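You operate a simulated robot arm through the tools that you are given. There is no shell and no other tool. Be economical: measure what you need, move in short steps, check, and stop when the job is done.

You are at the controls of a simulated robot arm. One attempt, no reset.

TASK
Sand the dried glue off the sample from the green tray.
Fine: first hold it on the small former with the middle clamp alone, then sand, then unclamp it; put the sanding block back. Set down upright: sanding block. What is to be rubbed or washed off counts as gone when no trace of it is left.

The check looks at the end state, three seconds after you hand in, the way a careful person would. Anything else that was tipped, shoved, dropped, spilled or broken makes it a failure.

THE ROBOT
A 7-joint arm with a two-finger parallel gripper, fixed in place. Base frame: the origin is at the foot of the arm, x ahead of it, y to its left, z up; the work surface is at about z = 0.018. Units: m, degrees, N and s.
With the tool pointing down near the work surface it reaches from about 0.24 to 0.62 m from the base axis. Its first joint turns from -66.0 to 66.0 degrees. Payload 2.6 kg.
The tool frame sits at the grasp point between the pads (the TCP): z along the fingers, y along the line on which they close. The tips reach 0.03 m beyond it. Largest opening 0.094 m; finger width 0.028, thickness 0.01; the body of the gripper, 0.05 by 0.096 m, starts 0.055 m behind the TCP.
Orientation is told as [roll, pitch, yaw] about the base's x, y, z axes, in that order, counted from this pose: with the fingers straight down and closing along the base's y, the tool's x points along the base's -x, its y along +y and its z along -z.

THE INTERFACE
- The arm moves only by the tool arm_command. Its argument "commands" is one flat list of numbers, 6 for each row, row after row: the shift along the tool's x, y, z in units of 300 mm (1.0 is 300 mm), then the turn, a rotation vector about the tool's x, y, z in units of 180 degrees (1.0 is 180 degrees). In form: [x, y, z, rx, ry, rz, x, y, z, rx, ry, rz, ...]. A call has 1 to 8 rows; each row is the pose to reach, as a shift and turn from the pose commanded when the call began, along the tool's axes at that moment. "hand" is the closure in counts, from 0 (fully open) to 255 (shut), set as the call begins (left out, the last holds). A call with a number of a shift or a turn outside -1 to 1 is refused whole. Each row takes 0.2 s and may step no farther than 0.05 m and 8.6 degrees from the row before; otherwise, or with a gripper value out of range, the whole call is refused. Where a pose cannot be reached the arm comes as near as it can. A force on the tool above 70 N (or 10 N above the force at the start of the call, whichever is more), or a blocked arm, ends the call early, and 0.2 s more pass. Each finger travels about 0.072 m/s and halts on what it meets, pressing with about 22 N; the grip force reading is that of the motor and also rises with nothing between the fingers. The clock runs only during rows and for 0.2 s after the last one: add rows that repeat a pose to give the fingers time. The reply holds the time, the measured pose of the TCP, the force on the tool along the base axes, the opening and the grip force, in the units named above and with some noise, with the torque about the TCP (base axes, N m) and any sound that the robot's microphone picked up.
- Cameras (640 x 400 px; columns grow to the right, rows downward): "scene" is fixed at [0.0272, 0.4231, 0.5769]; the picture's right is [-0.85, -0.53, 0.00], its down [-0.23, 0.38, -0.90] and it looks along [0.47, -0.76, -0.45] (base axes); focal length 330 px, centre (320, 200). "wrist" rides on the gripper at [0.076, 0.014, -0.103] in the tool frame; the picture's right is [-0.18, 0.98, 0.00], its down [-0.75, -0.14, -0.64] and it looks along [-0.63, -0.12, 0.77] (tool axes); focal length 243 px, centre (320, 200). There is no depth. A picture from a camera that has moved, and an enlarged one, comes with that camera's place and axes in the base frame and with its lens.
- get_image(camera): a new picture of that camera. The clock stands still meanwhile.
- zoom(camera, box): a new picture of the part [left, top, right, bottom] of that camera's present view, enlarged. The clock stands still meanwhile.
- finish_job(): hands the job in; it is judged then, once.

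Work in short steps. Places have to be worked out from the pictures, the camera data and where the tool is seen: move nearer, look again, correct. Check each grasp and each placing, and mend what went wrong. You have 120 turns and 84 pictures in all, those below and enlarged ones among them. Open the gripper and draw the arm clear of the work before you hand the job in, unless the task says otherwise; then end with one line.

The tools are called by a JSON object that holds its "fn" and its "kwargs". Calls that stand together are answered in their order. arm_command: Moves the arm, as the interface text tells. Its arguments: {"type":"object","properties":{"commands":{"type":"array"},"hand":{"type":"number"}},"required":["commands"]} The other tools are called the same way: get_image (camera) takes a picture; zoom (camera, box) takes an enlarged picture of a part of a camera's view; finish_job () hands the job in.

At the start:

```text
time: 0.0
eef_pos: [0.2772, -0.2312, 0.4068]
ee_rot: [0.0, 0.0, 0.0]
ft_force: [-0.6, -0.1, -0.1]
wrist_torque: [-0.02, -0.04, 0.06]
finger_gap: 0.0941
grasp_force: 0.0
```

scene: 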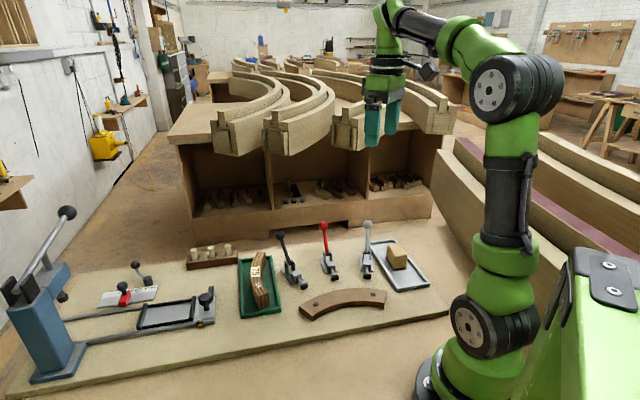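
wrist: 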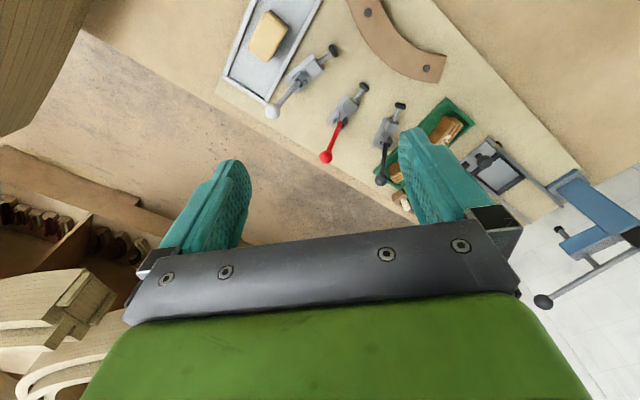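

I'll look closer at the bench: tray, clamps, former, and sanding block.

{"fn": "zoom", "kwargs": {"camera": "scene", "box": [170, 200, 330, 320]}}

{"fn": "zoom", "kwargs": {"camera": "scene", "box": [290, 200, 450, 320]}}

{"fn": "zoom", "kwargs": {"camera": "scene", "box": [0, 200, 230, 390]}}

```text
3.33 times, centred on (250, 260) of scene
camera zoom: at [0.0272, 0.4231, 0.5769], right [-0.85, -0.53, 0.0], down [-0.23, 0.38, -0.9], along [0.47, -0.76, -0.45], focal length 1101 px, centre (553, 0)
```

zoom: 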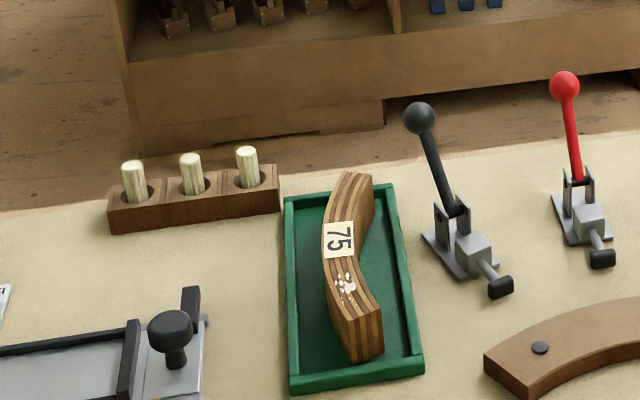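

```text
3.33 times, centred on (370, 260) of scene
camera zoom: at [0.0272, 0.4231, 0.5769], right [-0.85, -0.53, 0.0], down [-0.23, 0.38, -0.9], along [0.47, -0.76, -0.45], focal length 1101 px, centre (153, 0)
```

zoom: 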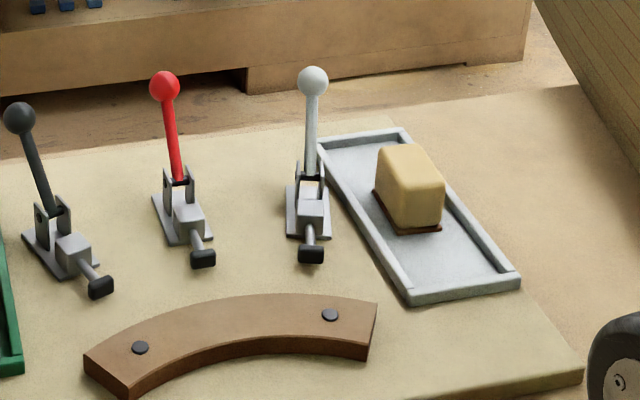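

```text
2.11 times, centred on (115, 295) of scene
camera zoom: at [0.0272, 0.4231, 0.5769], right [-0.85, -0.53, 0.0], down [-0.23, 0.38, -0.9], along [0.47, -0.76, -0.45], focal length 696 px, centre (752, 0)
```

zoom: 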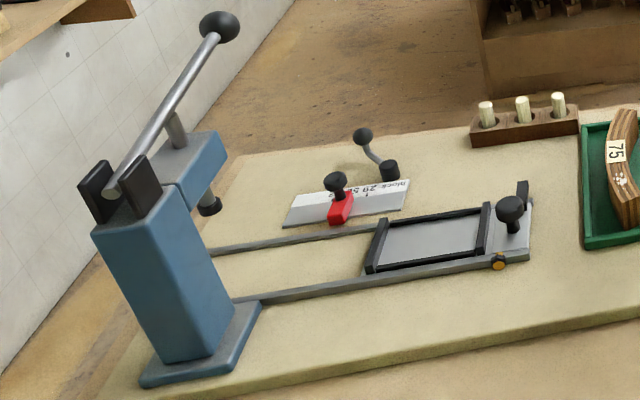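

Sample, red middle clamp, small former and sanding block are located roughly. I'm moving above the clamps to look from above.

{"fn": "arm_command", "kwargs": {"commands": [-0.044, 0.0925, 0.0725, 0, 0, 0, -0.0885, 0.185, 0.145, 0, 0, 0, -0.133, 0.2775, 0.2175, 0, 0, 0, -0.177, 0.37, 0.29, 0, 0, 0], "hand": 0}}

{"fn": "get_image", "kwargs": {"camera": "wrist"}}

```text
time: 1.0
eef_pos: [0.3319, -0.1192, 0.3202]
ee_rot: [-0.1, -0.1, 0.1]
ft_force: [-0.1, -0.2, 0.0]
wrist_torque: [0.0, -0.01, -0.03]
finger_gap: 0.0939
grasp_force: 0.0
```

```text
78 pictures are left
camera wrist: at [0.2553, -0.104, 0.423], right [0.18, 0.98, 0.0], down [0.75, -0.14, 0.64], along [0.63, -0.12, -0.77], focal length 243 px, centre (320, 200)
```

wrist: 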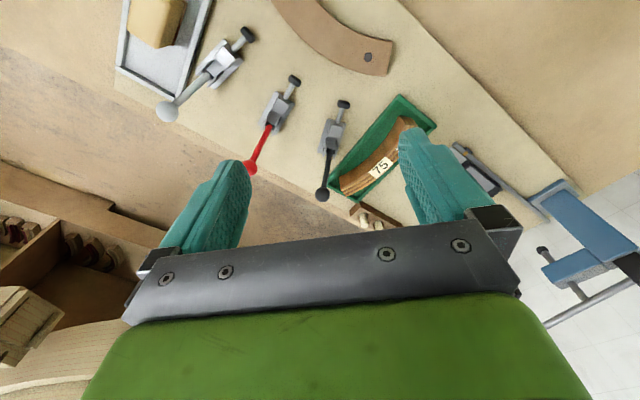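

The camera looks too far forward. I'll pitch the tool by 30° so it looks straight down at the former, clamps and tray.

{"fn": "arm_command", "kwargs": {"commands": [0.025, 0.033, 0.033, 0, 0.0417, 0, 0.05, 0.066, 0.066, 0, 0.0833, 0, 0.075, 0.1, 0.1, 0, 0.125, 0, 0.1, 0.133, 0.133, 0, 0.1667, 0]}}

{"fn": "get_image", "kwargs": {"camera": "wrist"}}

```text
time: 2.0
eef_pos: [0.3021, -0.0795, 0.2801]
ee_rot: [0.0, 30.1, 0.0]
ft_force: [0.4, 0.9, -0.5]
wrist_torque: [0.02, -0.02, 0.0]
finger_gap: 0.0943
grasp_force: 0.0
```

```text
77 pictures are left
camera wrist: at [0.2877, -0.0644, 0.4073], right [0.16, 0.98, -0.09], down [0.97, -0.14, 0.18], along [0.16, -0.12, -0.98], focal length 243 px, centre (320, 200)
```

wrist: 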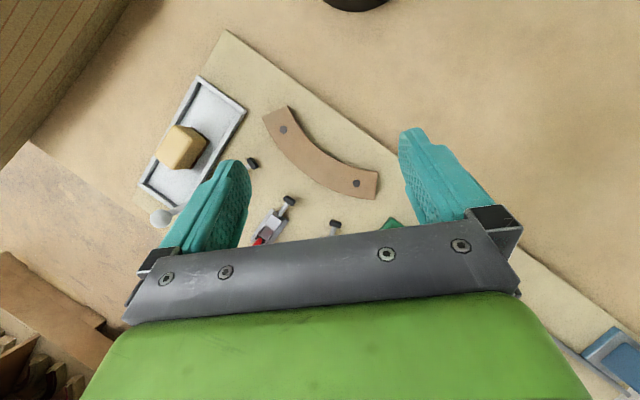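

Former and sanding tray are seen from above; I'll zoom for measurements.

{"fn": "zoom", "kwargs": {"camera": "wrist", "box": [130, 70, 290, 240]}}

{"fn": "zoom", "kwargs": {"camera": "wrist", "box": [230, 90, 400, 250]}}

```text
2.35 times, centred on (210, 155) of wrist
camera zoom: at [0.2877, -0.0644, 0.4073], right [0.16, 0.98, -0.09], down [0.97, -0.14, 0.18], along [0.16, -0.12, -0.98], focal length 571 px, centre (579, 306)
```

zoom: 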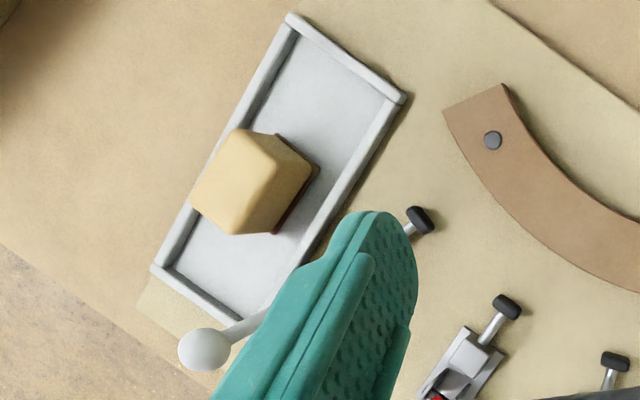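

```text
2.50 times, centred on (315, 170) of wrist
camera zoom: at [0.2877, -0.0644, 0.4073], right [0.16, 0.98, -0.09], down [0.97, -0.14, 0.18], along [0.16, -0.12, -0.98], focal length 606 px, centre (332, 275)
```

zoom: 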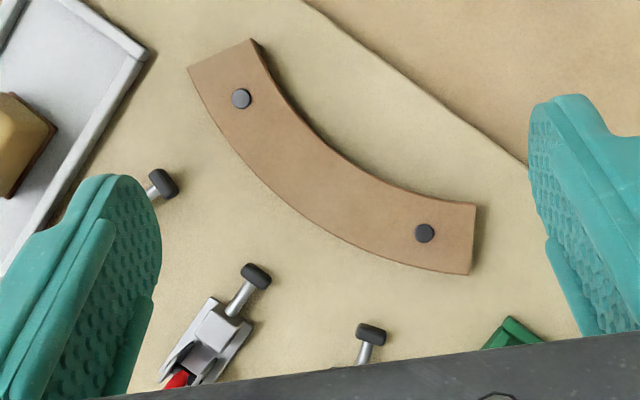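

Former outer face (apex ≈ (0.306,-0.119)) faces the red clamp. Next I look down at the sample and the clamps' back sides.

{"fn": "arm_command", "kwargs": {"commands": [-0.1, 0.057, -0.057, 0, 0, 0, -0.2, 0.113, -0.115, 0, 0, 0, -0.3, 0.17, -0.172, 0, 0, 0, -0.4, 0.226, -0.23, 0, 0, 0, -0.497, 0.283, -0.287, 0, 0, 0]}}

{"fn": "get_image", "kwargs": {"camera": "wrist"}}

{"fn": "zoom", "kwargs": {"camera": "wrist", "box": [230, 80, 410, 240]}}

```text
time: 3.2
eef_pos: [0.4335, -0.017, 0.2786]
ee_rot: [0.0, 30.0, 0.0]
ft_force: [0.7, 0.4, 0.0]
wrist_torque: [0.01, 0.0, -0.01]
finger_gap: 0.0941
grasp_force: 0.1
out of reach, approached as far as the arm can: row 4, 5
```

```text
74 pictures are left
camera wrist: at [0.4181, -0.0018, 0.4067], right [0.16, 0.98, -0.09], down [0.97, -0.14, 0.18], along [0.16, -0.12, -0.98], focal length 243 px, centre (320, 200)
```

wrist: 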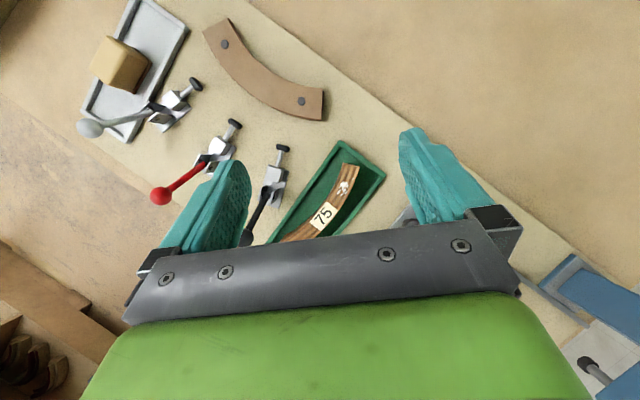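

```text
2.50 times, centred on (320, 160) of wrist
camera zoom: at [0.4181, -0.0018, 0.4067], right [0.16, 0.98, -0.09], down [0.97, -0.14, 0.18], along [0.16, -0.12, -0.98], focal length 606 px, centre (320, 300)
```

zoom: 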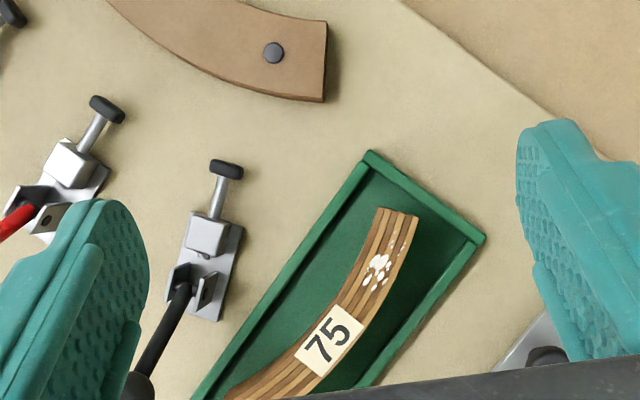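

Now a scene zoom of former and sample for heights.

{"fn": "zoom", "kwargs": {"camera": "scene", "box": [290, 240, 400, 330]}}

{"fn": "zoom", "kwargs": {"camera": "scene", "box": [225, 240, 305, 325]}}

```text
4.44 times, centred on (345, 285) of scene
camera zoom: at [0.0272, 0.4231, 0.5769], right [-0.85, -0.53, 0.0], down [-0.23, 0.38, -0.9], along [0.47, -0.76, -0.45], focal length 1468 px, centre (209, -178)
```

zoom: 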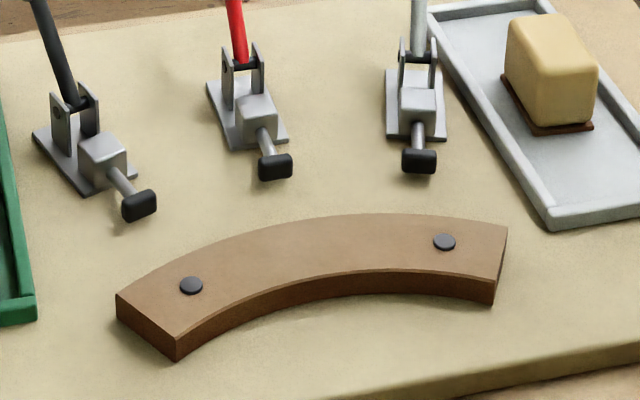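

```text
4.71 times, centred on (265, 282) of scene
camera zoom: at [0.0272, 0.4231, 0.5769], right [-0.85, -0.53, 0.0], down [-0.23, 0.38, -0.9], along [0.47, -0.76, -0.45], focal length 1555 px, centre (579, -188)
```

zoom: 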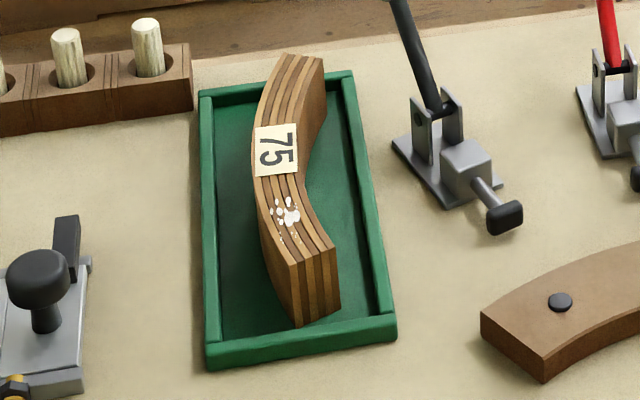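

Sample: label center ≈ (0.500,-0.043), top z≈0.055, width 24 mm, tangent ≈130°. Former top is only ≈0.034, so fingertips can stay above it. First I level the tool.

{"fn": "arm_command", "kwargs": {"commands": [0, 0, 0, 0, -0.0417, 0, 0, 0, 0, 0, -0.0833, 0, 0, 0, 0, 0, -0.125, 0, 0, 0, 0, 0, -0.1667, 0]}}

```text
time: 4.2
eef_pos: [0.4322, -0.0164, 0.2781]
ee_rot: [0.1, -0.1, -0.2]
ft_force: [0.7, 1.0, -0.6]
wrist_torque: [-0.04, -0.01, 0.02]
finger_gap: 0.0942
grasp_force: 0.0
```

Level. Now yaw −50° and move above the sample at z≈0.15.

{"fn": "arm_command", "kwargs": {"commands": [-0.0375, -0.0147, 0.0713, 0, 0, 0.0463, -0.075, -0.0293, 0.1427, 0, 0, 0.0926, -0.1125, -0.044, 0.214, 0, 0, 0.1389, -0.15, -0.0587, 0.2853, 0, 0, 0.1852, -0.1875, -0.0733, 0.3567, 0, 0, 0.2315, -0.225, -0.088, 0.428, 0, 0, 0.2778]}}

{"fn": "get_image", "kwargs": {"camera": "wrist"}}

```text
time: 5.6
eef_pos: [0.5005, -0.0423, 0.1508]
ee_rot: [0.0, -0.1, -50.2]
ft_force: [-0.1, -0.7, 0.7]
wrist_torque: [-0.01, 0.04, 0.02]
finger_gap: 0.0938
grasp_force: 0.0
```

```text
70 pictures are left
camera wrist: at [0.4629, 0.0255, 0.2541], right [0.87, 0.49, 0.0], down [0.37, -0.67, 0.64], along [0.31, -0.56, -0.77], focal length 243 px, centre (320, 200)
```

wrist: 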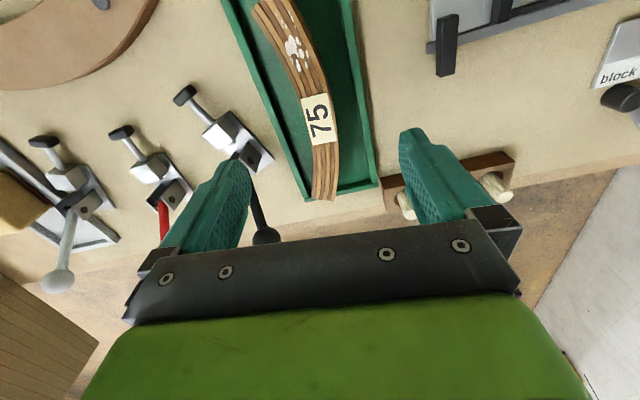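

Label center confirmed at (0.4995,-0.043). Partly close the gripper to ~50 mm and descend.

{"fn": "arm_command", "kwargs": {"commands": [0, 0, 0.05, 0, 0, 0, 0, 0, 0.1, 0, 0, 0, 0, 0, 0.15, 0, 0, 0, 0, 0, 0.2, 0, 0, 0, 0, 0, 0.25, 0, 0, 0, 0, 0, 0.28, 0, 0, 0], "hand": 115}}

{"fn": "get_image", "kwargs": {"camera": "wrist"}}

{"fn": "zoom", "kwargs": {"camera": "scene", "box": [205, 220, 325, 310]}}

```text
time: 7.0
eef_pos: [0.5006, -0.0438, 0.0667]
ee_rot: [0.0, 0.0, -50.0]
ft_force: [0.3, 0.2, -0.1]
wrist_torque: [-0.01, -0.02, -0.02]
finger_gap: 0.0515
grasp_force: 0.0
```

```text
69 pictures are left
camera wrist: at [0.4626, 0.0252, 0.1697], right [0.87, 0.49, 0.0], down [0.38, -0.67, 0.64], along [0.32, -0.56, -0.77], focal length 243 px, centre (320, 200)
```

wrist: 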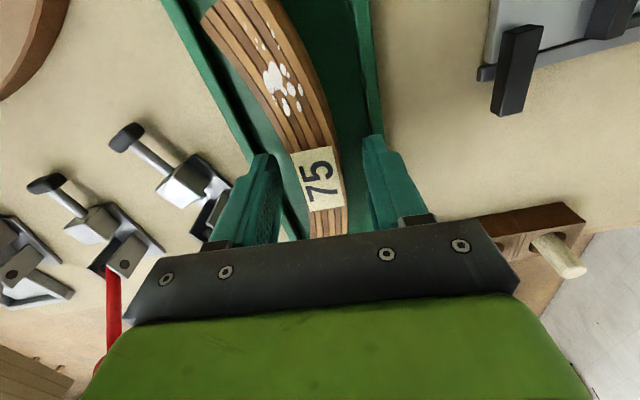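

```text
4.44 times, centred on (265, 265) of scene
camera zoom: at [0.0272, 0.4231, 0.5769], right [-0.85, -0.53, 0.0], down [-0.23, 0.38, -0.9], along [0.47, -0.76, -0.45], focal length 1468 px, centre (564, -89)
```

zoom: 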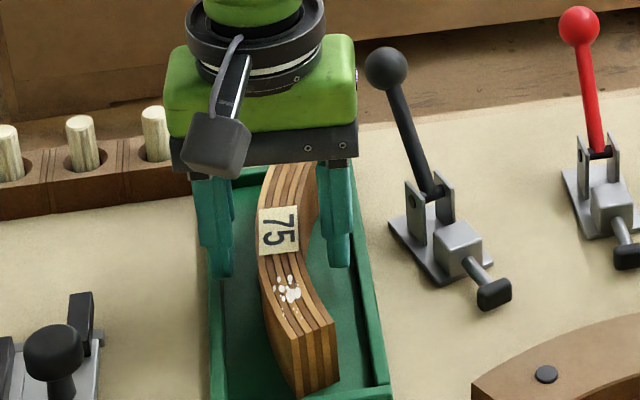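

Sample is between the pads. Close on it.

{"fn": "arm_command", "kwargs": {"commands": [0, 0, 0, 0, 0, 0, 0, 0, 0, 0, 0, 0, 0, 0, 0, 0, 0, 0, 0, 0, 0, 0, 0, 0], "hand": 255}}

```text
time: 8.0
eef_pos: [0.4993, -0.042, 0.0649]
ee_rot: [0.0, 0.0, -50.0]
ft_force: [0.5, -0.4, -0.6]
wrist_torque: [0.0, -0.03, -0.07]
finger_gap: 0.024
grasp_force: 21.4
```

Gripped at 24 mm. Lift straight up.

{"fn": "arm_command", "kwargs": {"commands": [0, 0, -0.06, 0, 0, 0, 0, 0, -0.15, 0, 0, 0, 0, 0, -0.24, 0, 0, 0, 0, 0, -0.333, 0, 0, 0]}}

{"fn": "get_image", "kwargs": {"camera": "wrist"}}

```text
time: 9.0
eef_pos: [0.4999, -0.0442, 0.166]
ee_rot: [0.0, 0.1, -50.0]
ft_force: [-0.2, 0.1, -1.0]
wrist_torque: [-0.02, 0.0, 0.02]
finger_gap: 0.0243
grasp_force: 22.0
```

```text
67 pictures are left
camera wrist: at [0.4622, 0.0247, 0.2698], right [0.87, 0.49, 0.0], down [0.38, -0.67, 0.64], along [0.31, -0.56, -0.77], focal length 243 px, centre (320, 200)
```

wrist: 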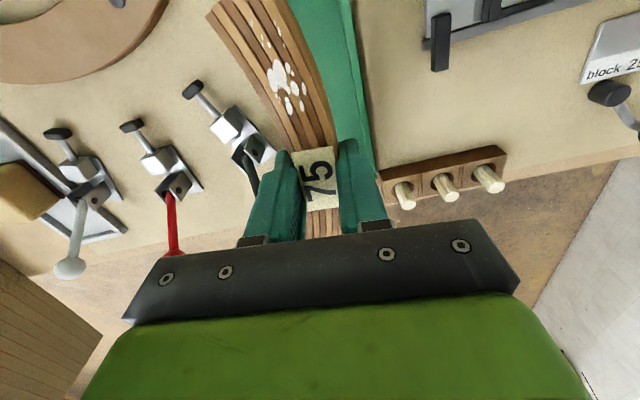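

Held well. Swing over to the former with yaw toward −135°, lifting a little more to clear the levers.

{"fn": "arm_command", "kwargs": {"commands": [0, 0, -0.1, 0, 0, 0.0463, 0.0216, -0.094, -0.1, 0, 0, 0.0926, 0.0432, -0.188, -0.1, 0, 0, 0.1389, 0.0647, -0.282, -0.1, 0, 0, 0.1852, 0.0863, -0.375, -0.1, 0, 0, 0.2315, 0.108, -0.469, -0.1, 0, 0, 0.2778, 0.129, -0.563, -0.1, 0, 0, 0.3241, 0.151, -0.657, -0.1, 0, 0, 0.3704]}}

```text
time: 10.8
eef_pos: [0.319, -0.1346, 0.1968]
ee_rot: [0.0, 0.0, -116.9]
ft_force: [-0.3, -0.5, -0.6]
wrist_torque: [-0.02, -0.02, 0.01]
finger_gap: 0.0238
grasp_force: 22.2
```

Finish the yaw and come down a bit, then look.

{"fn": "arm_command", "kwargs": {"commands": [0, 0, 0.06, 0, 0, 0.0335, 0, 0, 0.12, 0, 0, 0.067, 0, 0, 0.2, 0, 0, 0.1006]}}

{"fn": "get_image", "kwargs": {"camera": "wrist"}}

{"fn": "zoom", "kwargs": {"camera": "scene", "box": [270, 180, 420, 320]}}

```text
time: 11.6
eef_pos: [0.3202, -0.1349, 0.1349]
ee_rot: [-0.1, 0.0, -135.0]
ft_force: [-0.4, 0.1, -1.1]
wrist_torque: [0.0, -0.03, 0.02]
finger_gap: 0.0241
grasp_force: 22.3
```

```text
66 pictures are left
camera wrist: at [0.3847, -0.0902, 0.2401], right [0.57, -0.82, 0.0], down [-0.63, -0.43, 0.64], along [-0.53, -0.36, -0.77], focal length 243 px, centre (320, 200)
```

wrist: 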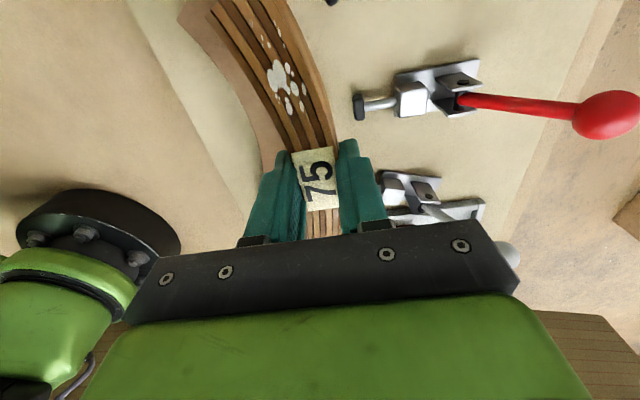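

```text
2.86 times, centred on (345, 250) of scene
camera zoom: at [0.0272, 0.4231, 0.5769], right [-0.85, -0.53, 0.0], down [-0.23, 0.38, -0.9], along [0.47, -0.76, -0.45], focal length 944 px, centre (249, 57)
```

zoom: 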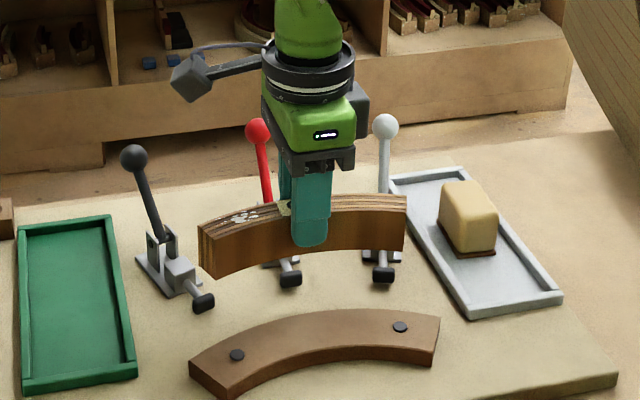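

Aligned in yaw. Descend to keep sample bottom just above the former's top and check clearances.

{"fn": "arm_command", "kwargs": {"commands": [0, 0, 0.08, 0, 0, 0, 0, 0, 0.16, 0, 0, 0]}}

{"fn": "zoom", "kwargs": {"camera": "wrist", "box": [170, 0, 420, 250]}}

{"fn": "zoom", "kwargs": {"camera": "scene", "box": [290, 230, 400, 320]}}

```text
time: 12.2
eef_pos: [0.3192, -0.1347, 0.089]
ee_rot: [-0.1, 0.0, -134.8]
ft_force: [0.3, -0.3, -1.7]
wrist_torque: [-0.01, -0.04, 0.01]
finger_gap: 0.0237
grasp_force: 22.1
```

```text
1.60 times, centred on (295, 125) of wrist
camera zoom: at [0.3837, -0.09, 0.1919], right [0.57, -0.82, 0.0], down [-0.63, -0.44, 0.64], along [-0.53, -0.36, -0.77], focal length 388 px, centre (360, 320)
```

zoom: 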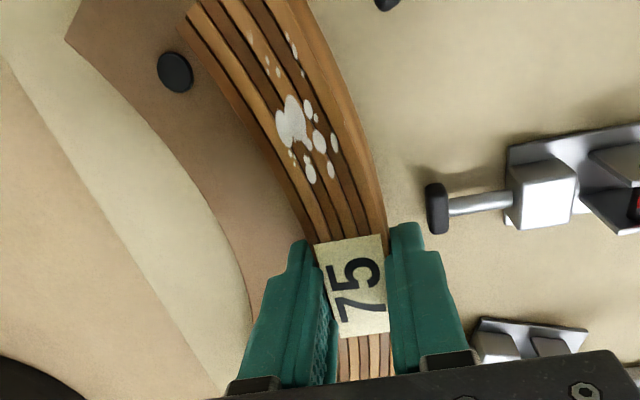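

```text
4.44 times, centred on (345, 275) of scene
camera zoom: at [0.0272, 0.4231, 0.5769], right [-0.85, -0.53, 0.0], down [-0.23, 0.38, -0.9], along [0.47, -0.76, -0.45], focal length 1468 px, centre (209, -133)
```

zoom: 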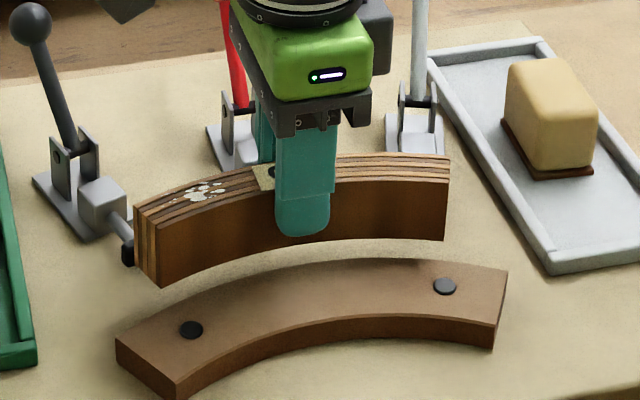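

Clearances look right. Descend further to TCP z≈0.068.

{"fn": "arm_command", "kwargs": {"commands": [0, -0.005, 0.025, 0, 0, 0, 0, -0.005, 0.05, 0, 0, 0, 0, -0.005, 0.068, 0, 0, 0]}}

{"fn": "zoom", "kwargs": {"camera": "scene", "box": [290, 230, 400, 320]}}

{"fn": "zoom", "kwargs": {"camera": "wrist", "box": [170, 0, 420, 250]}}

```text
time: 13.0
eef_pos: [0.3184, -0.1335, 0.0684]
ee_rot: [0.0, 0.0, -134.8]
ft_force: [-0.1, -0.4, -1.3]
wrist_torque: [0.0, -0.04, 0.02]
finger_gap: 0.024
grasp_force: 21.7
```

```text
4.44 times, centred on (345, 275) of scene
camera zoom: at [0.0272, 0.4231, 0.5769], right [-0.85, -0.53, 0.0], down [-0.23, 0.38, -0.9], along [0.47, -0.76, -0.45], focal length 1468 px, centre (209, -133)
```

zoom: 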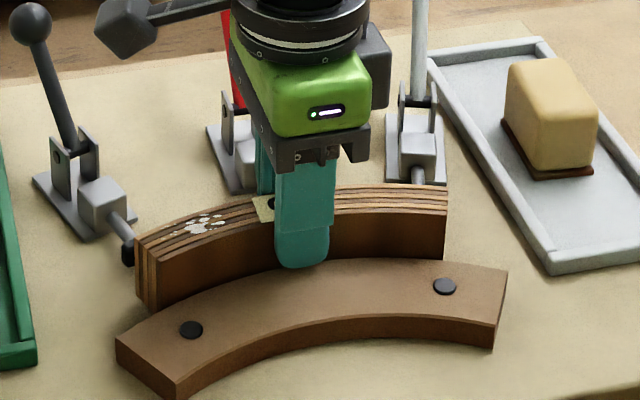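

```text
1.60 times, centred on (295, 125) of wrist
camera zoom: at [0.3829, -0.089, 0.1717], right [0.57, -0.82, 0.0], down [-0.63, -0.44, 0.64], along [-0.53, -0.36, -0.77], focal length 388 px, centre (360, 320)
```

zoom: 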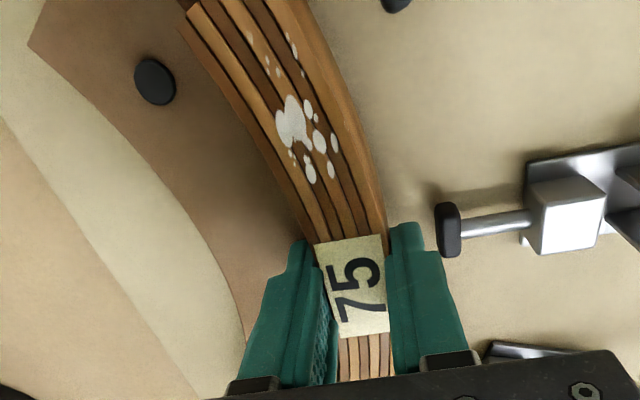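

Sample sits just outside the former. Lower a few more mm until touching.

{"fn": "arm_command", "kwargs": {"commands": [0, 0, 0.004, 0, 0, 0, 0, 0, 0.008, 0, 0, 0, 0, 0, 0.011, 0, 0, 0, 0, 0, 0.011, 0, 0, 0]}}

```text
time: 14.0
eef_pos: [0.3182, -0.1349, 0.0655]
ee_rot: [0.0, -0.1, -134.8]
ft_force: [-2.4, 0.8, 5.9]
wrist_torque: [0.08, 0.16, 0.1]
finger_gap: 0.0243
grasp_force: 21.8
```

Contact felt (~6 N up). Nudge 1.5 mm toward the former while holding, to see if it seats.

{"fn": "arm_command", "kwargs": {"commands": [0, -0.003, -0.002, 0, 0, 0, 0, -0.006, -0.002, 0, 0, 0]}}

{"fn": "zoom", "kwargs": {"camera": "scene", "box": [300, 240, 380, 310]}}

```text
time: 14.6
eef_pos: [0.3171, -0.1311, 0.0655]
ee_rot: [0.0, 0.0, -134.8]
ft_force: [-0.3, 0.2, -1.1]
wrist_torque: [0.04, -0.02, 0.0]
finger_gap: 0.0241
grasp_force: 22.1
```

```text
5.71 times, centred on (340, 275) of scene
camera zoom: at [0.0272, 0.4231, 0.5769], right [-0.85, -0.53, 0.0], down [-0.23, 0.38, -0.9], along [0.47, -0.76, -0.45], focal length 1888 px, centre (206, -229)
```

zoom: 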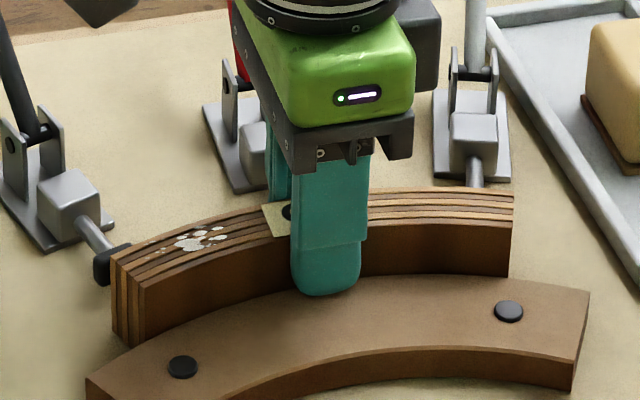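

Free again; continue nudging toward the former until lateral force shows.

{"fn": "arm_command", "kwargs": {"commands": [0, -0.004, 0, 0, 0, 0, 0, -0.007, 0, 0, 0, 0, 0, -0.01, 0, 0, 0, 0]}}

```text
time: 15.4
eef_pos: [0.3162, -0.1323, 0.0672]
ee_rot: [0.4, 0.1, -134.8]
ft_force: [12.1, -9.6, -6.8]
wrist_torque: [-0.4, -0.4, 0.01]
finger_gap: 0.0242
grasp_force: 21.9
```

Seated against the former (15 N). Back off 2 mm of over-travel, lower to the bench, then open slightly.

{"fn": "arm_command", "kwargs": {"commands": [0, 0.006, 0, 0, 0, 0, 0, 0.006, 0.003, 0, 0, 0, 0, 0.006, 0.004, 0, 0, 0]}}

```text
time: 16.2
eef_pos: [0.3175, -0.1312, 0.0646]
ee_rot: [0.1, 0.0, -134.8]
ft_force: [0.8, -7.4, 21.9]
wrist_torque: [-0.07, 0.3, 0.12]
finger_gap: 0.024
grasp_force: 22.0
```

In contact with bench. Ease off 0.5 mm and open slightly to ~32 mm (pad is close behind the outer finger).

{"fn": "arm_command", "kwargs": {"commands": [0, 0, -0.002, 0, 0, 0, 0, 0, -0.002, 0, 0, 0, 0, 0, -0.002, 0, 0, 0], "hand": 168}}

{"fn": "zoom", "kwargs": {"camera": "wrist", "box": [170, 0, 420, 250]}}

```text
time: 17.0
eef_pos: [0.3169, -0.1306, 0.066]
ee_rot: [-0.1, 0.1, -134.8]
ft_force: [1.0, -1.3, 21.6]
wrist_torque: [0.15, 0.39, -0.18]
finger_gap: 0.0312
grasp_force: 0.0
```

```text
1.60 times, centred on (295, 125) of wrist
camera zoom: at [0.3812, -0.0865, 0.1687], right [0.57, -0.82, 0.0], down [-0.63, -0.44, 0.64], along [-0.53, -0.36, -0.77], focal length 388 px, centre (360, 320)
```

zoom: 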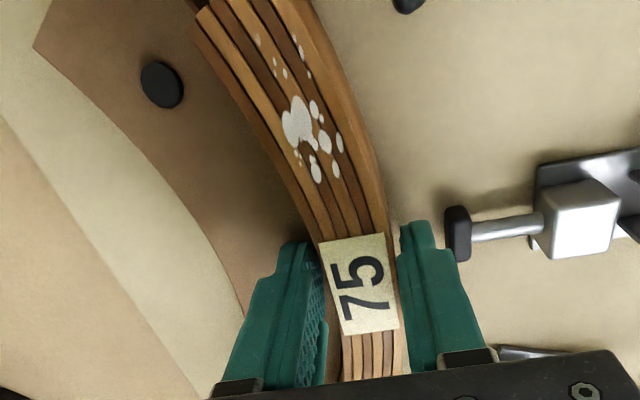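

Inner fingertip rests on the former's top; sample is released. Rise straight up.

{"fn": "arm_command", "kwargs": {"commands": [0, 0, -0.02, 0, 0, 0, 0, 0, -0.06, 0, 0, 0, 0, 0, -0.15, 0, 0, 0, 0, 0, -0.25, 0, 0, 0, 0, 0, -0.38, 0, 0, 0]}}

{"fn": "get_image", "kwargs": {"camera": "wrist"}}

{"fn": "zoom", "kwargs": {"camera": "scene", "box": [290, 215, 400, 315]}}

```text
time: 18.2
eef_pos: [0.3167, -0.1314, 0.179]
ee_rot: [0.0, 0.0, -134.8]
ft_force: [-0.5, 0.2, -1.0]
wrist_torque: [0.02, -0.02, 0.0]
finger_gap: 0.032
grasp_force: 0.1
```

```text
58 pictures are left
camera wrist: at [0.381, -0.0866, 0.283], right [0.57, -0.82, 0.0], down [-0.63, -0.43, 0.64], along [-0.53, -0.36, -0.77], focal length 243 px, centre (320, 200)
```

wrist: 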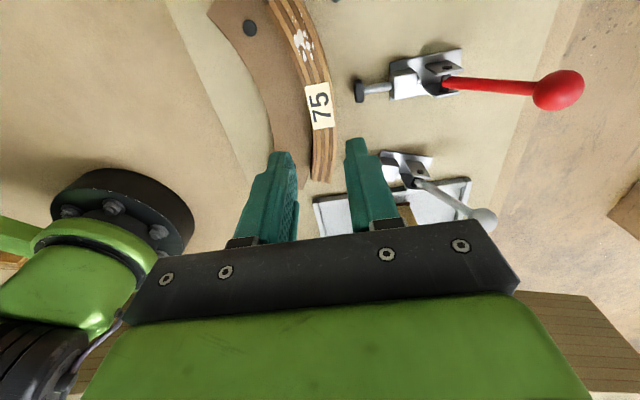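

```text
4.00 times, centred on (345, 265) of scene
camera zoom: at [0.0272, 0.4231, 0.5769], right [-0.85, -0.53, 0.0], down [-0.23, 0.38, -0.9], along [0.47, -0.76, -0.45], focal length 1321 px, centre (220, -60)
```

zoom: 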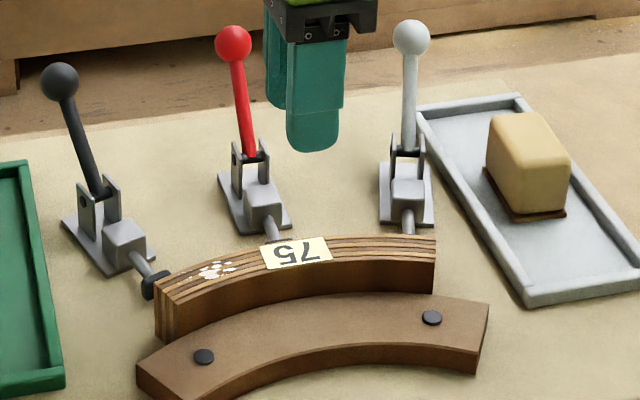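

Sample is seated, label exactly in front of the red pad. Now I close the fingers and go behind the red knob (≈(0.436,-0.258,0.096)) to push its lever inward.

{"fn": "arm_command", "kwargs": {"commands": [0, 0.142, 0, 0, 0, 0, -0.01, 0.284, 0, 0, 0, 0, -0.01, 0.426, 0, 0, 0, 0, -0.01, 0.568, 0, 0, 0, 0, -0.01, 0.71, 0, 0, 0, 0, -0.01, 0.71, 0.13, 0, 0, 0, -0.01, 0.71, 0.26, 0, 0, 0], "hand": 255}}

{"fn": "get_image", "kwargs": {"camera": "wrist"}}

{"fn": "zoom", "kwargs": {"camera": "scene", "box": [270, 180, 410, 290]}}

```text
time: 19.8
eef_pos: [0.4667, -0.2837, 0.0992]
ee_rot: [0.0, 0.1, -134.8]
ft_force: [0.3, 0.3, 0.1]
wrist_torque: [0.02, -0.02, -0.01]
finger_gap: 0.0
grasp_force: 22.4
```

```text
56 pictures are left
camera wrist: at [0.5305, -0.2391, 0.2034], right [0.57, -0.82, 0.0], down [-0.63, -0.44, 0.64], along [-0.53, -0.36, -0.77], focal length 243 px, centre (320, 200)
```

wrist: 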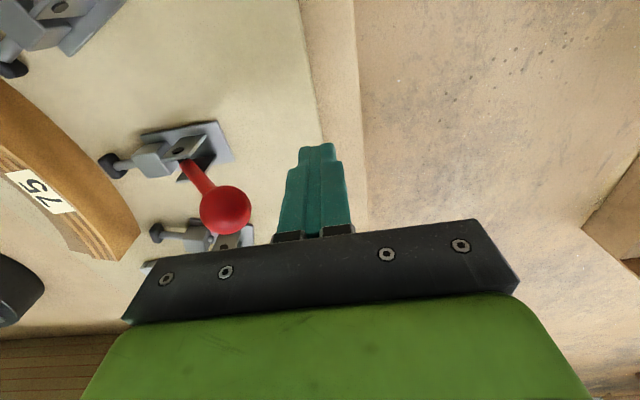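

```text
3.64 times, centred on (340, 235) of scene
camera zoom: at [0.0272, 0.4231, 0.5769], right [-0.85, -0.53, 0.0], down [-0.23, 0.38, -0.9], along [0.47, -0.76, -0.45], focal length 1201 px, centre (247, 73)
```

zoom: 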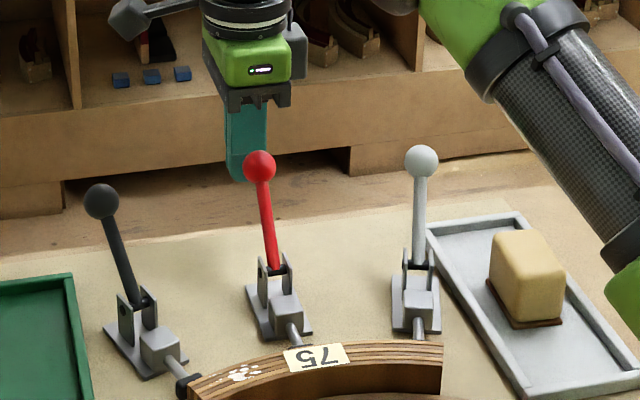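

Triangulated knob at (0.4325,-0.2465,0.109). Push inward along the lever's plane.

{"fn": "arm_command", "kwargs": {"commands": [0.01, -0.05, 0, 0, 0, 0, 0.01, -0.1, 0, 0, 0, 0, 0.01, -0.13, 0, 0, 0, 0, 0.01, -0.16, 0, 0, 0, 0, 0.01, -0.19, 0, 0, 0, 0, 0.01, -0.22, 0, 0, 0, 0, 0.01, -0.25, 0, 0, 0, 0, 0.01, -0.283, 0, 0, 0]}}

{"fn": "get_image", "kwargs": {"camera": "wrist"}}

{"fn": "zoom", "kwargs": {"camera": "scene", "box": [290, 190, 410, 310]}}

```text
refused: commands must hold 6 numbers for each row
```

```text
54 pictures are left
camera wrist: at [0.5305, -0.2391, 0.2034], right [0.57, -0.82, 0.0], down [-0.63, -0.44, 0.64], along [-0.53, -0.36, -0.77], focal length 243 px, centre (320, 200)
```

wrist: 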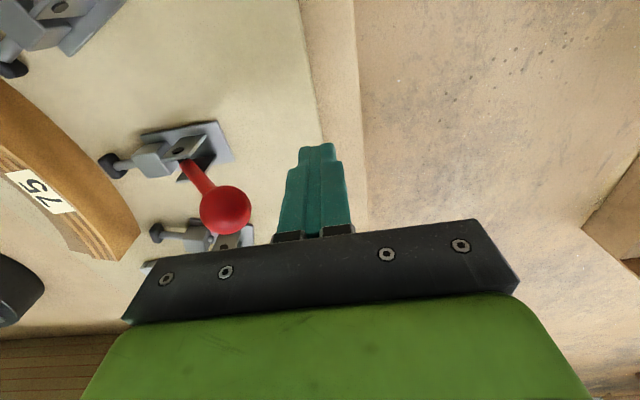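

```text
3.33 times, centred on (350, 250) of scene
camera zoom: at [0.0272, 0.4231, 0.5769], right [-0.85, -0.53, 0.0], down [-0.23, 0.38, -0.9], along [0.47, -0.76, -0.45], focal length 1101 px, centre (220, 33)
```

zoom: 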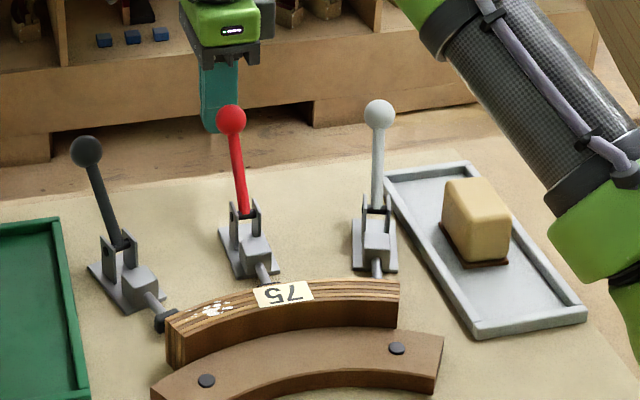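

The call was refused (malformed rows), so nothing moved. I'm sending the same push again, in fewer rows.

{"fn": "arm_command", "kwargs": {"commands": [0.01, -0.05, 0, 0, 0, 0, 0.01, -0.1, 0, 0, 0, 0, 0.01, -0.14, 0, 0, 0, 0, 0.01, -0.18, 0, 0, 0, 0, 0.01, -0.22, 0, 0, 0, 0, 0.01, -0.25, 0, 0, 0, 0, 0.01, -0.283, 0, 0, 0, 0]}}

```text
time: 21.4
eef_pos: [0.4075, -0.2214, 0.1001]
ee_rot: [0.1, 0.0, -134.8]
ft_force: [-0.5, -0.3, -0.1]
wrist_torque: [-0.05, 0.01, -0.01]
finger_gap: 0.0002
grasp_force: 22.1
```

No resistance now; I look where the lever is.

{"fn": "get_image", "kwargs": {"camera": "wrist"}}

{"fn": "zoom", "kwargs": {"camera": "scene", "box": [290, 190, 410, 310]}}

```text
52 pictures are left
camera wrist: at [0.4717, -0.1772, 0.2045], right [0.57, -0.82, 0.0], down [-0.63, -0.44, 0.64], along [-0.53, -0.36, -0.77], focal length 243 px, centre (320, 200)
```

wrist: 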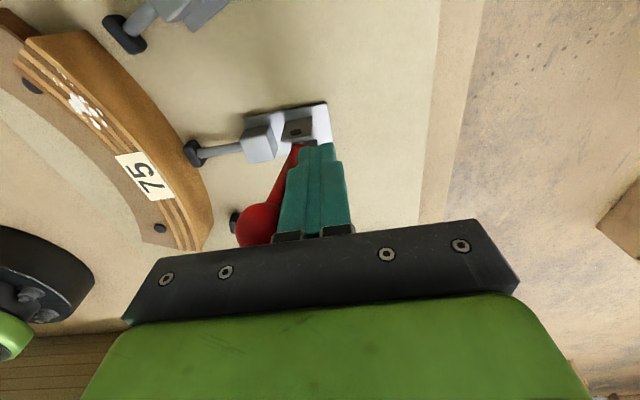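

```text
3.33 times, centred on (350, 250) of scene
camera zoom: at [0.0272, 0.4231, 0.5769], right [-0.85, -0.53, 0.0], down [-0.23, 0.38, -0.9], along [0.47, -0.76, -0.45], focal length 1101 px, centre (220, 33)
```

zoom: 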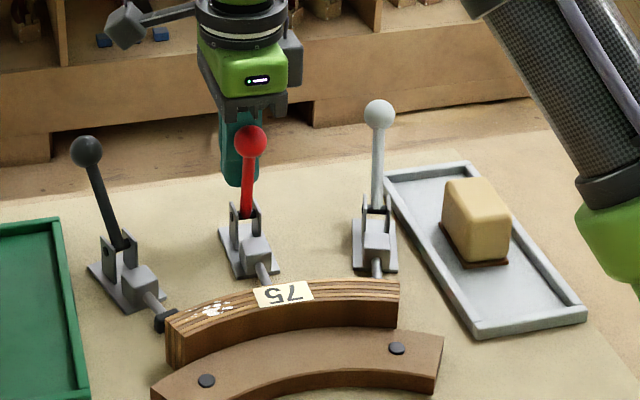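

Lever is about vertical and moving freely. Continue pushing inward over centre.

{"fn": "arm_command", "kwargs": {"commands": [0, -0.03, -0.01, 0, 0, 0, 0, -0.06, -0.01, 0, 0, 0, 0, -0.09, -0.01, 0, 0, 0, 0, -0.12, -0.01, 0, 0, 0]}}

{"fn": "get_image", "kwargs": {"camera": "wrist"}}

```text
time: 22.4
eef_pos: [0.3879, -0.2026, 0.1083]
ee_rot: [1.8, -0.1, -134.4]
ft_force: [36.1, -35.0, 3.1]
wrist_torque: [-1.01, -1.04, 0.01]
finger_gap: 0.0002
grasp_force: 22.9
```

```text
50 pictures are left
camera wrist: at [0.4494, -0.1557, 0.2131], right [0.57, -0.82, 0.03], down [-0.64, -0.42, 0.64], along [-0.51, -0.39, -0.77], focal length 243 px, centre (320, 200)
```

wrist: 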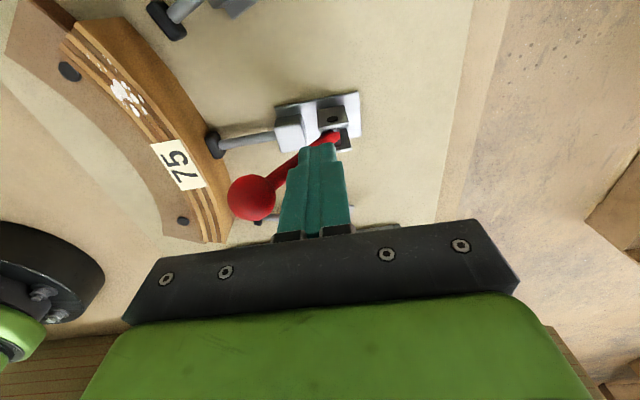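

Pad has met the sample and resistance is 50 N; push a few mm more to see if it goes over centre.

{"fn": "arm_command", "kwargs": {"commands": [0, -0.01, 0, 0, 0, 0, 0, -0.02, 0, 0, 0, 0, 0, -0.02, 0, 0, 0, 0]}}

{"fn": "zoom", "kwargs": {"camera": "scene", "box": [300, 190, 400, 290]}}

```text
time: 23.2
eef_pos: [0.3866, -0.2006, 0.1105]
ee_rot: [2.4, -0.1, -134.1]
ft_force: [37.9, -44.0, 21.0]
wrist_torque: [-1.2, -0.99, 0.07]
finger_gap: 0.0
grasp_force: 21.7
```

```text
4.00 times, centred on (350, 240) of scene
camera zoom: at [0.0271, 0.4231, 0.5769], right [-0.85, -0.53, 0.0], down [-0.23, 0.38, -0.9], along [0.47, -0.76, -0.45], focal length 1321 px, centre (200, 40)
```

zoom: 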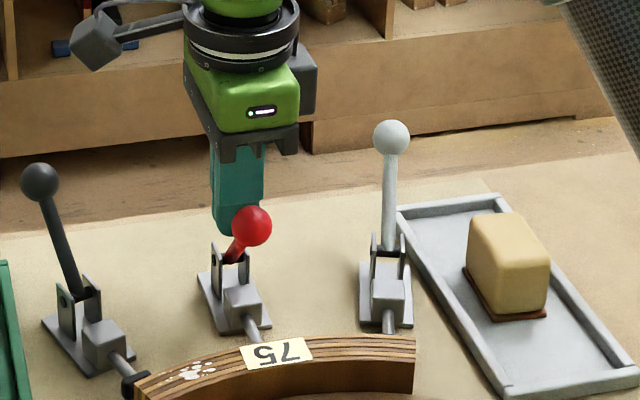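

Lever leans well forward (seems at its stop). Back off outward and see whether it stays.

{"fn": "arm_command", "kwargs": {"commands": [0, 0.03, 0, 0, 0, 0, 0, 0.1, 0, 0, 0, 0, 0, 0.18, -0.05, 0, 0, 0, 0, 0.18, -0.2, 0, 0, 0]}}

{"fn": "get_image", "kwargs": {"camera": "wrist"}}

{"fn": "zoom", "kwargs": {"camera": "scene", "box": [300, 210, 400, 310]}}

```text
time: 24.2
eef_pos: [0.4176, -0.2289, 0.1631]
ee_rot: [-0.2, -0.1, -134.8]
ft_force: [0.3, -1.0, -0.3]
wrist_torque: [0.03, 0.02, -0.03]
finger_gap: 0.0
grasp_force: 22.2
```

```text
48 pictures are left
camera wrist: at [0.4815, -0.185, 0.2664], right [0.57, -0.82, 0.0], down [-0.63, -0.44, 0.64], along [-0.53, -0.36, -0.77], focal length 243 px, centre (320, 200)
```

wrist: 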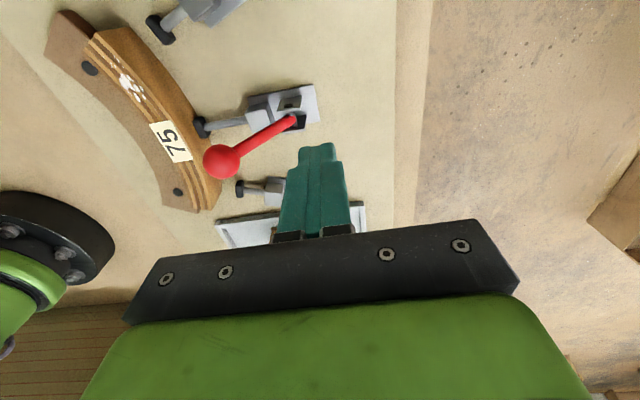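

```text
4.00 times, centred on (350, 260) of scene
camera zoom: at [0.0272, 0.4231, 0.5769], right [-0.85, -0.53, 0.0], down [-0.23, 0.38, -0.9], along [0.47, -0.76, -0.45], focal length 1321 px, centre (200, -40)
```

zoom: 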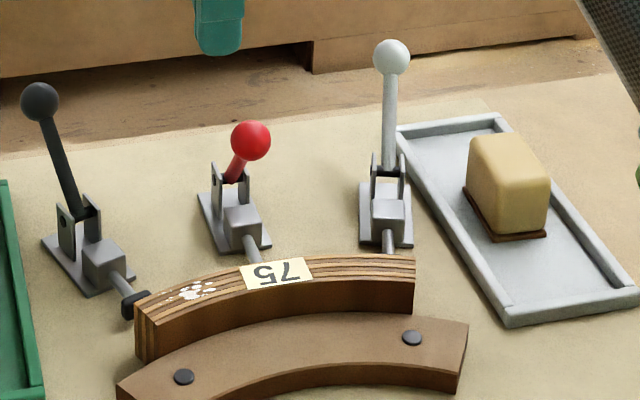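

The lever stays forward with the pad pressing the sample: clamped (red only). Now go look at the sanding block from above.

{"fn": "arm_command", "kwargs": {"commands": [-0.05, -0.09, -0.06, 0, 0, 0, -0.1, -0.19, -0.123, 0, 0, 0, -0.153, -0.285, -0.123, 0, 0, 0], "hand": 0}}

{"fn": "get_image", "kwargs": {"camera": "wrist"}}

{"fn": "zoom", "kwargs": {"camera": "scene", "box": [360, 220, 440, 300]}}

```text
time: 25.0
eef_pos: [0.3221, -0.2029, 0.2018]
ee_rot: [0.0, 0.0, -134.8]
ft_force: [0.8, -0.1, -0.1]
wrist_torque: [0.02, -0.01, 0.03]
finger_gap: 0.0936
grasp_force: 0.0
```

```text
46 pictures are left
camera wrist: at [0.3875, -0.1582, 0.3053], right [0.57, -0.82, 0.0], down [-0.63, -0.43, 0.64], along [-0.53, -0.36, -0.77], focal length 243 px, centre (320, 200)
```

wrist: 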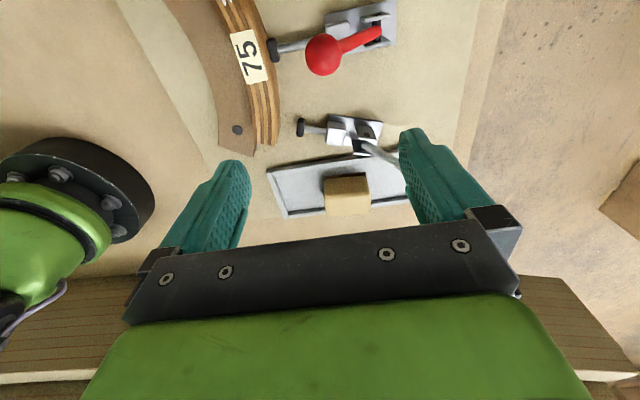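

```text
5.00 times, centred on (400, 260) of scene
camera zoom: at [0.0272, 0.4231, 0.5769], right [-0.85, -0.53, 0.0], down [-0.23, 0.38, -0.9], along [0.47, -0.76, -0.45], focal length 1652 px, centre (-80, -100)
```

zoom: 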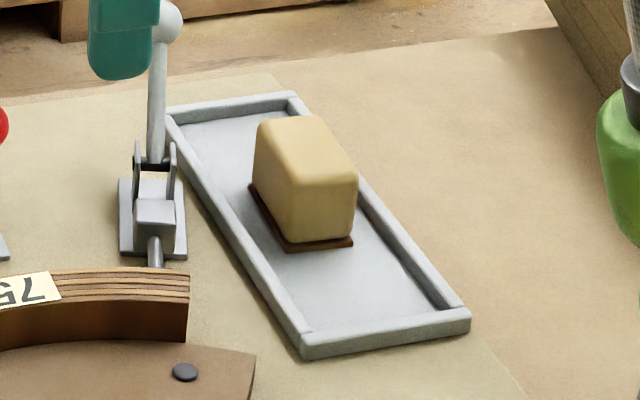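

Block centre ≈ (0.236,-0.302), long axis at about −48°, ~58×36 mm. I'll grip across the short side: yaw −48°.

{"fn": "arm_command", "kwargs": {"commands": [-0.0548, 0.004, 0, 0, 0, -0.0463, -0.1095, 0.008, 0, 0, 0, -0.0926, -0.164, 0.012, 0, 0, 0, -0.1389, -0.219, 0.016, 0, 0, 0, -0.1852, -0.274, 0.02, 0, 0, 0, -0.2315, -0.3285, 0.024, 0, 0, 0, -0.2778, -0.383, 0.028, 0, 0, 0, -0.3241, -0.438, 0.031, 0, 0, 0, -0.3704]}}

{"fn": "arm_command", "kwargs": {"commands": [0, 0, 0, 0, 0, -0.0372, 0, 0, 0.05, 0, 0, -0.0744, 0, 0, 0.1, 0, 0, -0.1116], "hand": 85}}

{"fn": "get_image", "kwargs": {"camera": "wrist"}}

```text
time: 26.8
eef_pos: [0.2368, -0.3016, 0.2006]
ee_rot: [-0.1, 0.0, -68.0]
ft_force: [0.6, 0.5, 0.3]
wrist_torque: [0.01, -0.01, -0.03]
finger_gap: 0.0939
grasp_force: 0.0
```

```text
time: 27.6
eef_pos: [0.2368, -0.3022, 0.1701]
ee_rot: [0.0, 0.1, -48.0]
ft_force: [0.1, -0.9, 0.0]
wrist_torque: [0.0, 0.05, 0.0]
finger_gap: 0.0628
grasp_force: 0.1
```

```text
44 pictures are left
camera wrist: at [0.1975, -0.2358, 0.274], right [0.85, 0.52, 0.0], down [0.4, -0.65, 0.64], along [0.33, -0.55, -0.77], focal length 243 px, centre (320, 200)
```

wrist: 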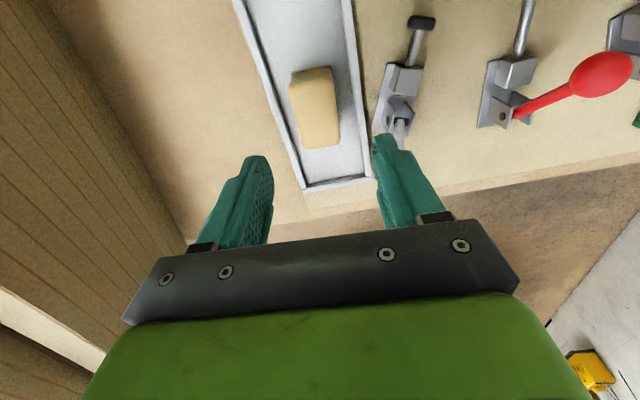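

Block seen between the fingers; small correction (yaw −51°, −2 mm) and descend to TCP z≈0.066.

{"fn": "arm_command", "kwargs": {"commands": [-0.002, -0.008, 0.07, 0, 0, 0.0167, -0.002, -0.008, 0.14, 0, 0, 0.0167, -0.002, -0.008, 0.21, 0, 0, 0.0167, -0.002, -0.008, 0.28, 0, 0, 0.0167, -0.002, -0.008, 0.345, 0, 0, 0.0167]}}

{"fn": "get_image", "kwargs": {"camera": "wrist"}}

{"fn": "zoom", "kwargs": {"camera": "scene", "box": [350, 210, 450, 300]}}

```text
time: 28.8
eef_pos: [0.2355, -0.3047, 0.0677]
ee_rot: [0.0, 0.1, -51.1]
ft_force: [-0.1, 0.5, -0.1]
wrist_torque: [-0.01, -0.02, 0.05]
finger_gap: 0.0626
grasp_force: 0.1
```

```text
43 pictures are left
camera wrist: at [0.199, -0.2361, 0.1708], right [0.88, 0.47, 0.0], down [0.36, -0.68, 0.64], along [0.3, -0.56, -0.77], focal length 243 px, centre (320, 200)
```

wrist: 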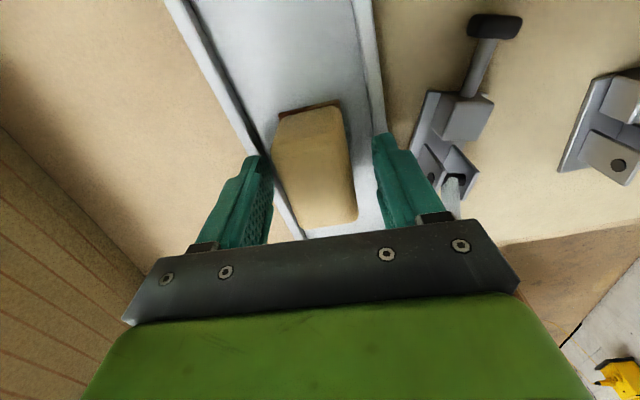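

```text
4.44 times, centred on (400, 255) of scene
camera zoom: at [0.0272, 0.4231, 0.5769], right [-0.85, -0.53, 0.0], down [-0.23, 0.38, -0.9], along [0.47, -0.76, -0.45], focal length 1468 px, centre (-36, -44)
```

zoom: 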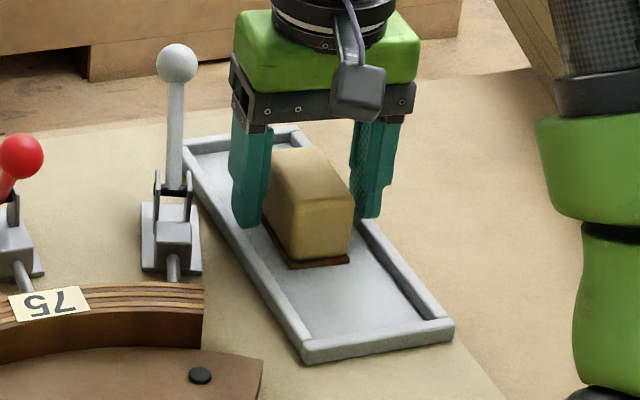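

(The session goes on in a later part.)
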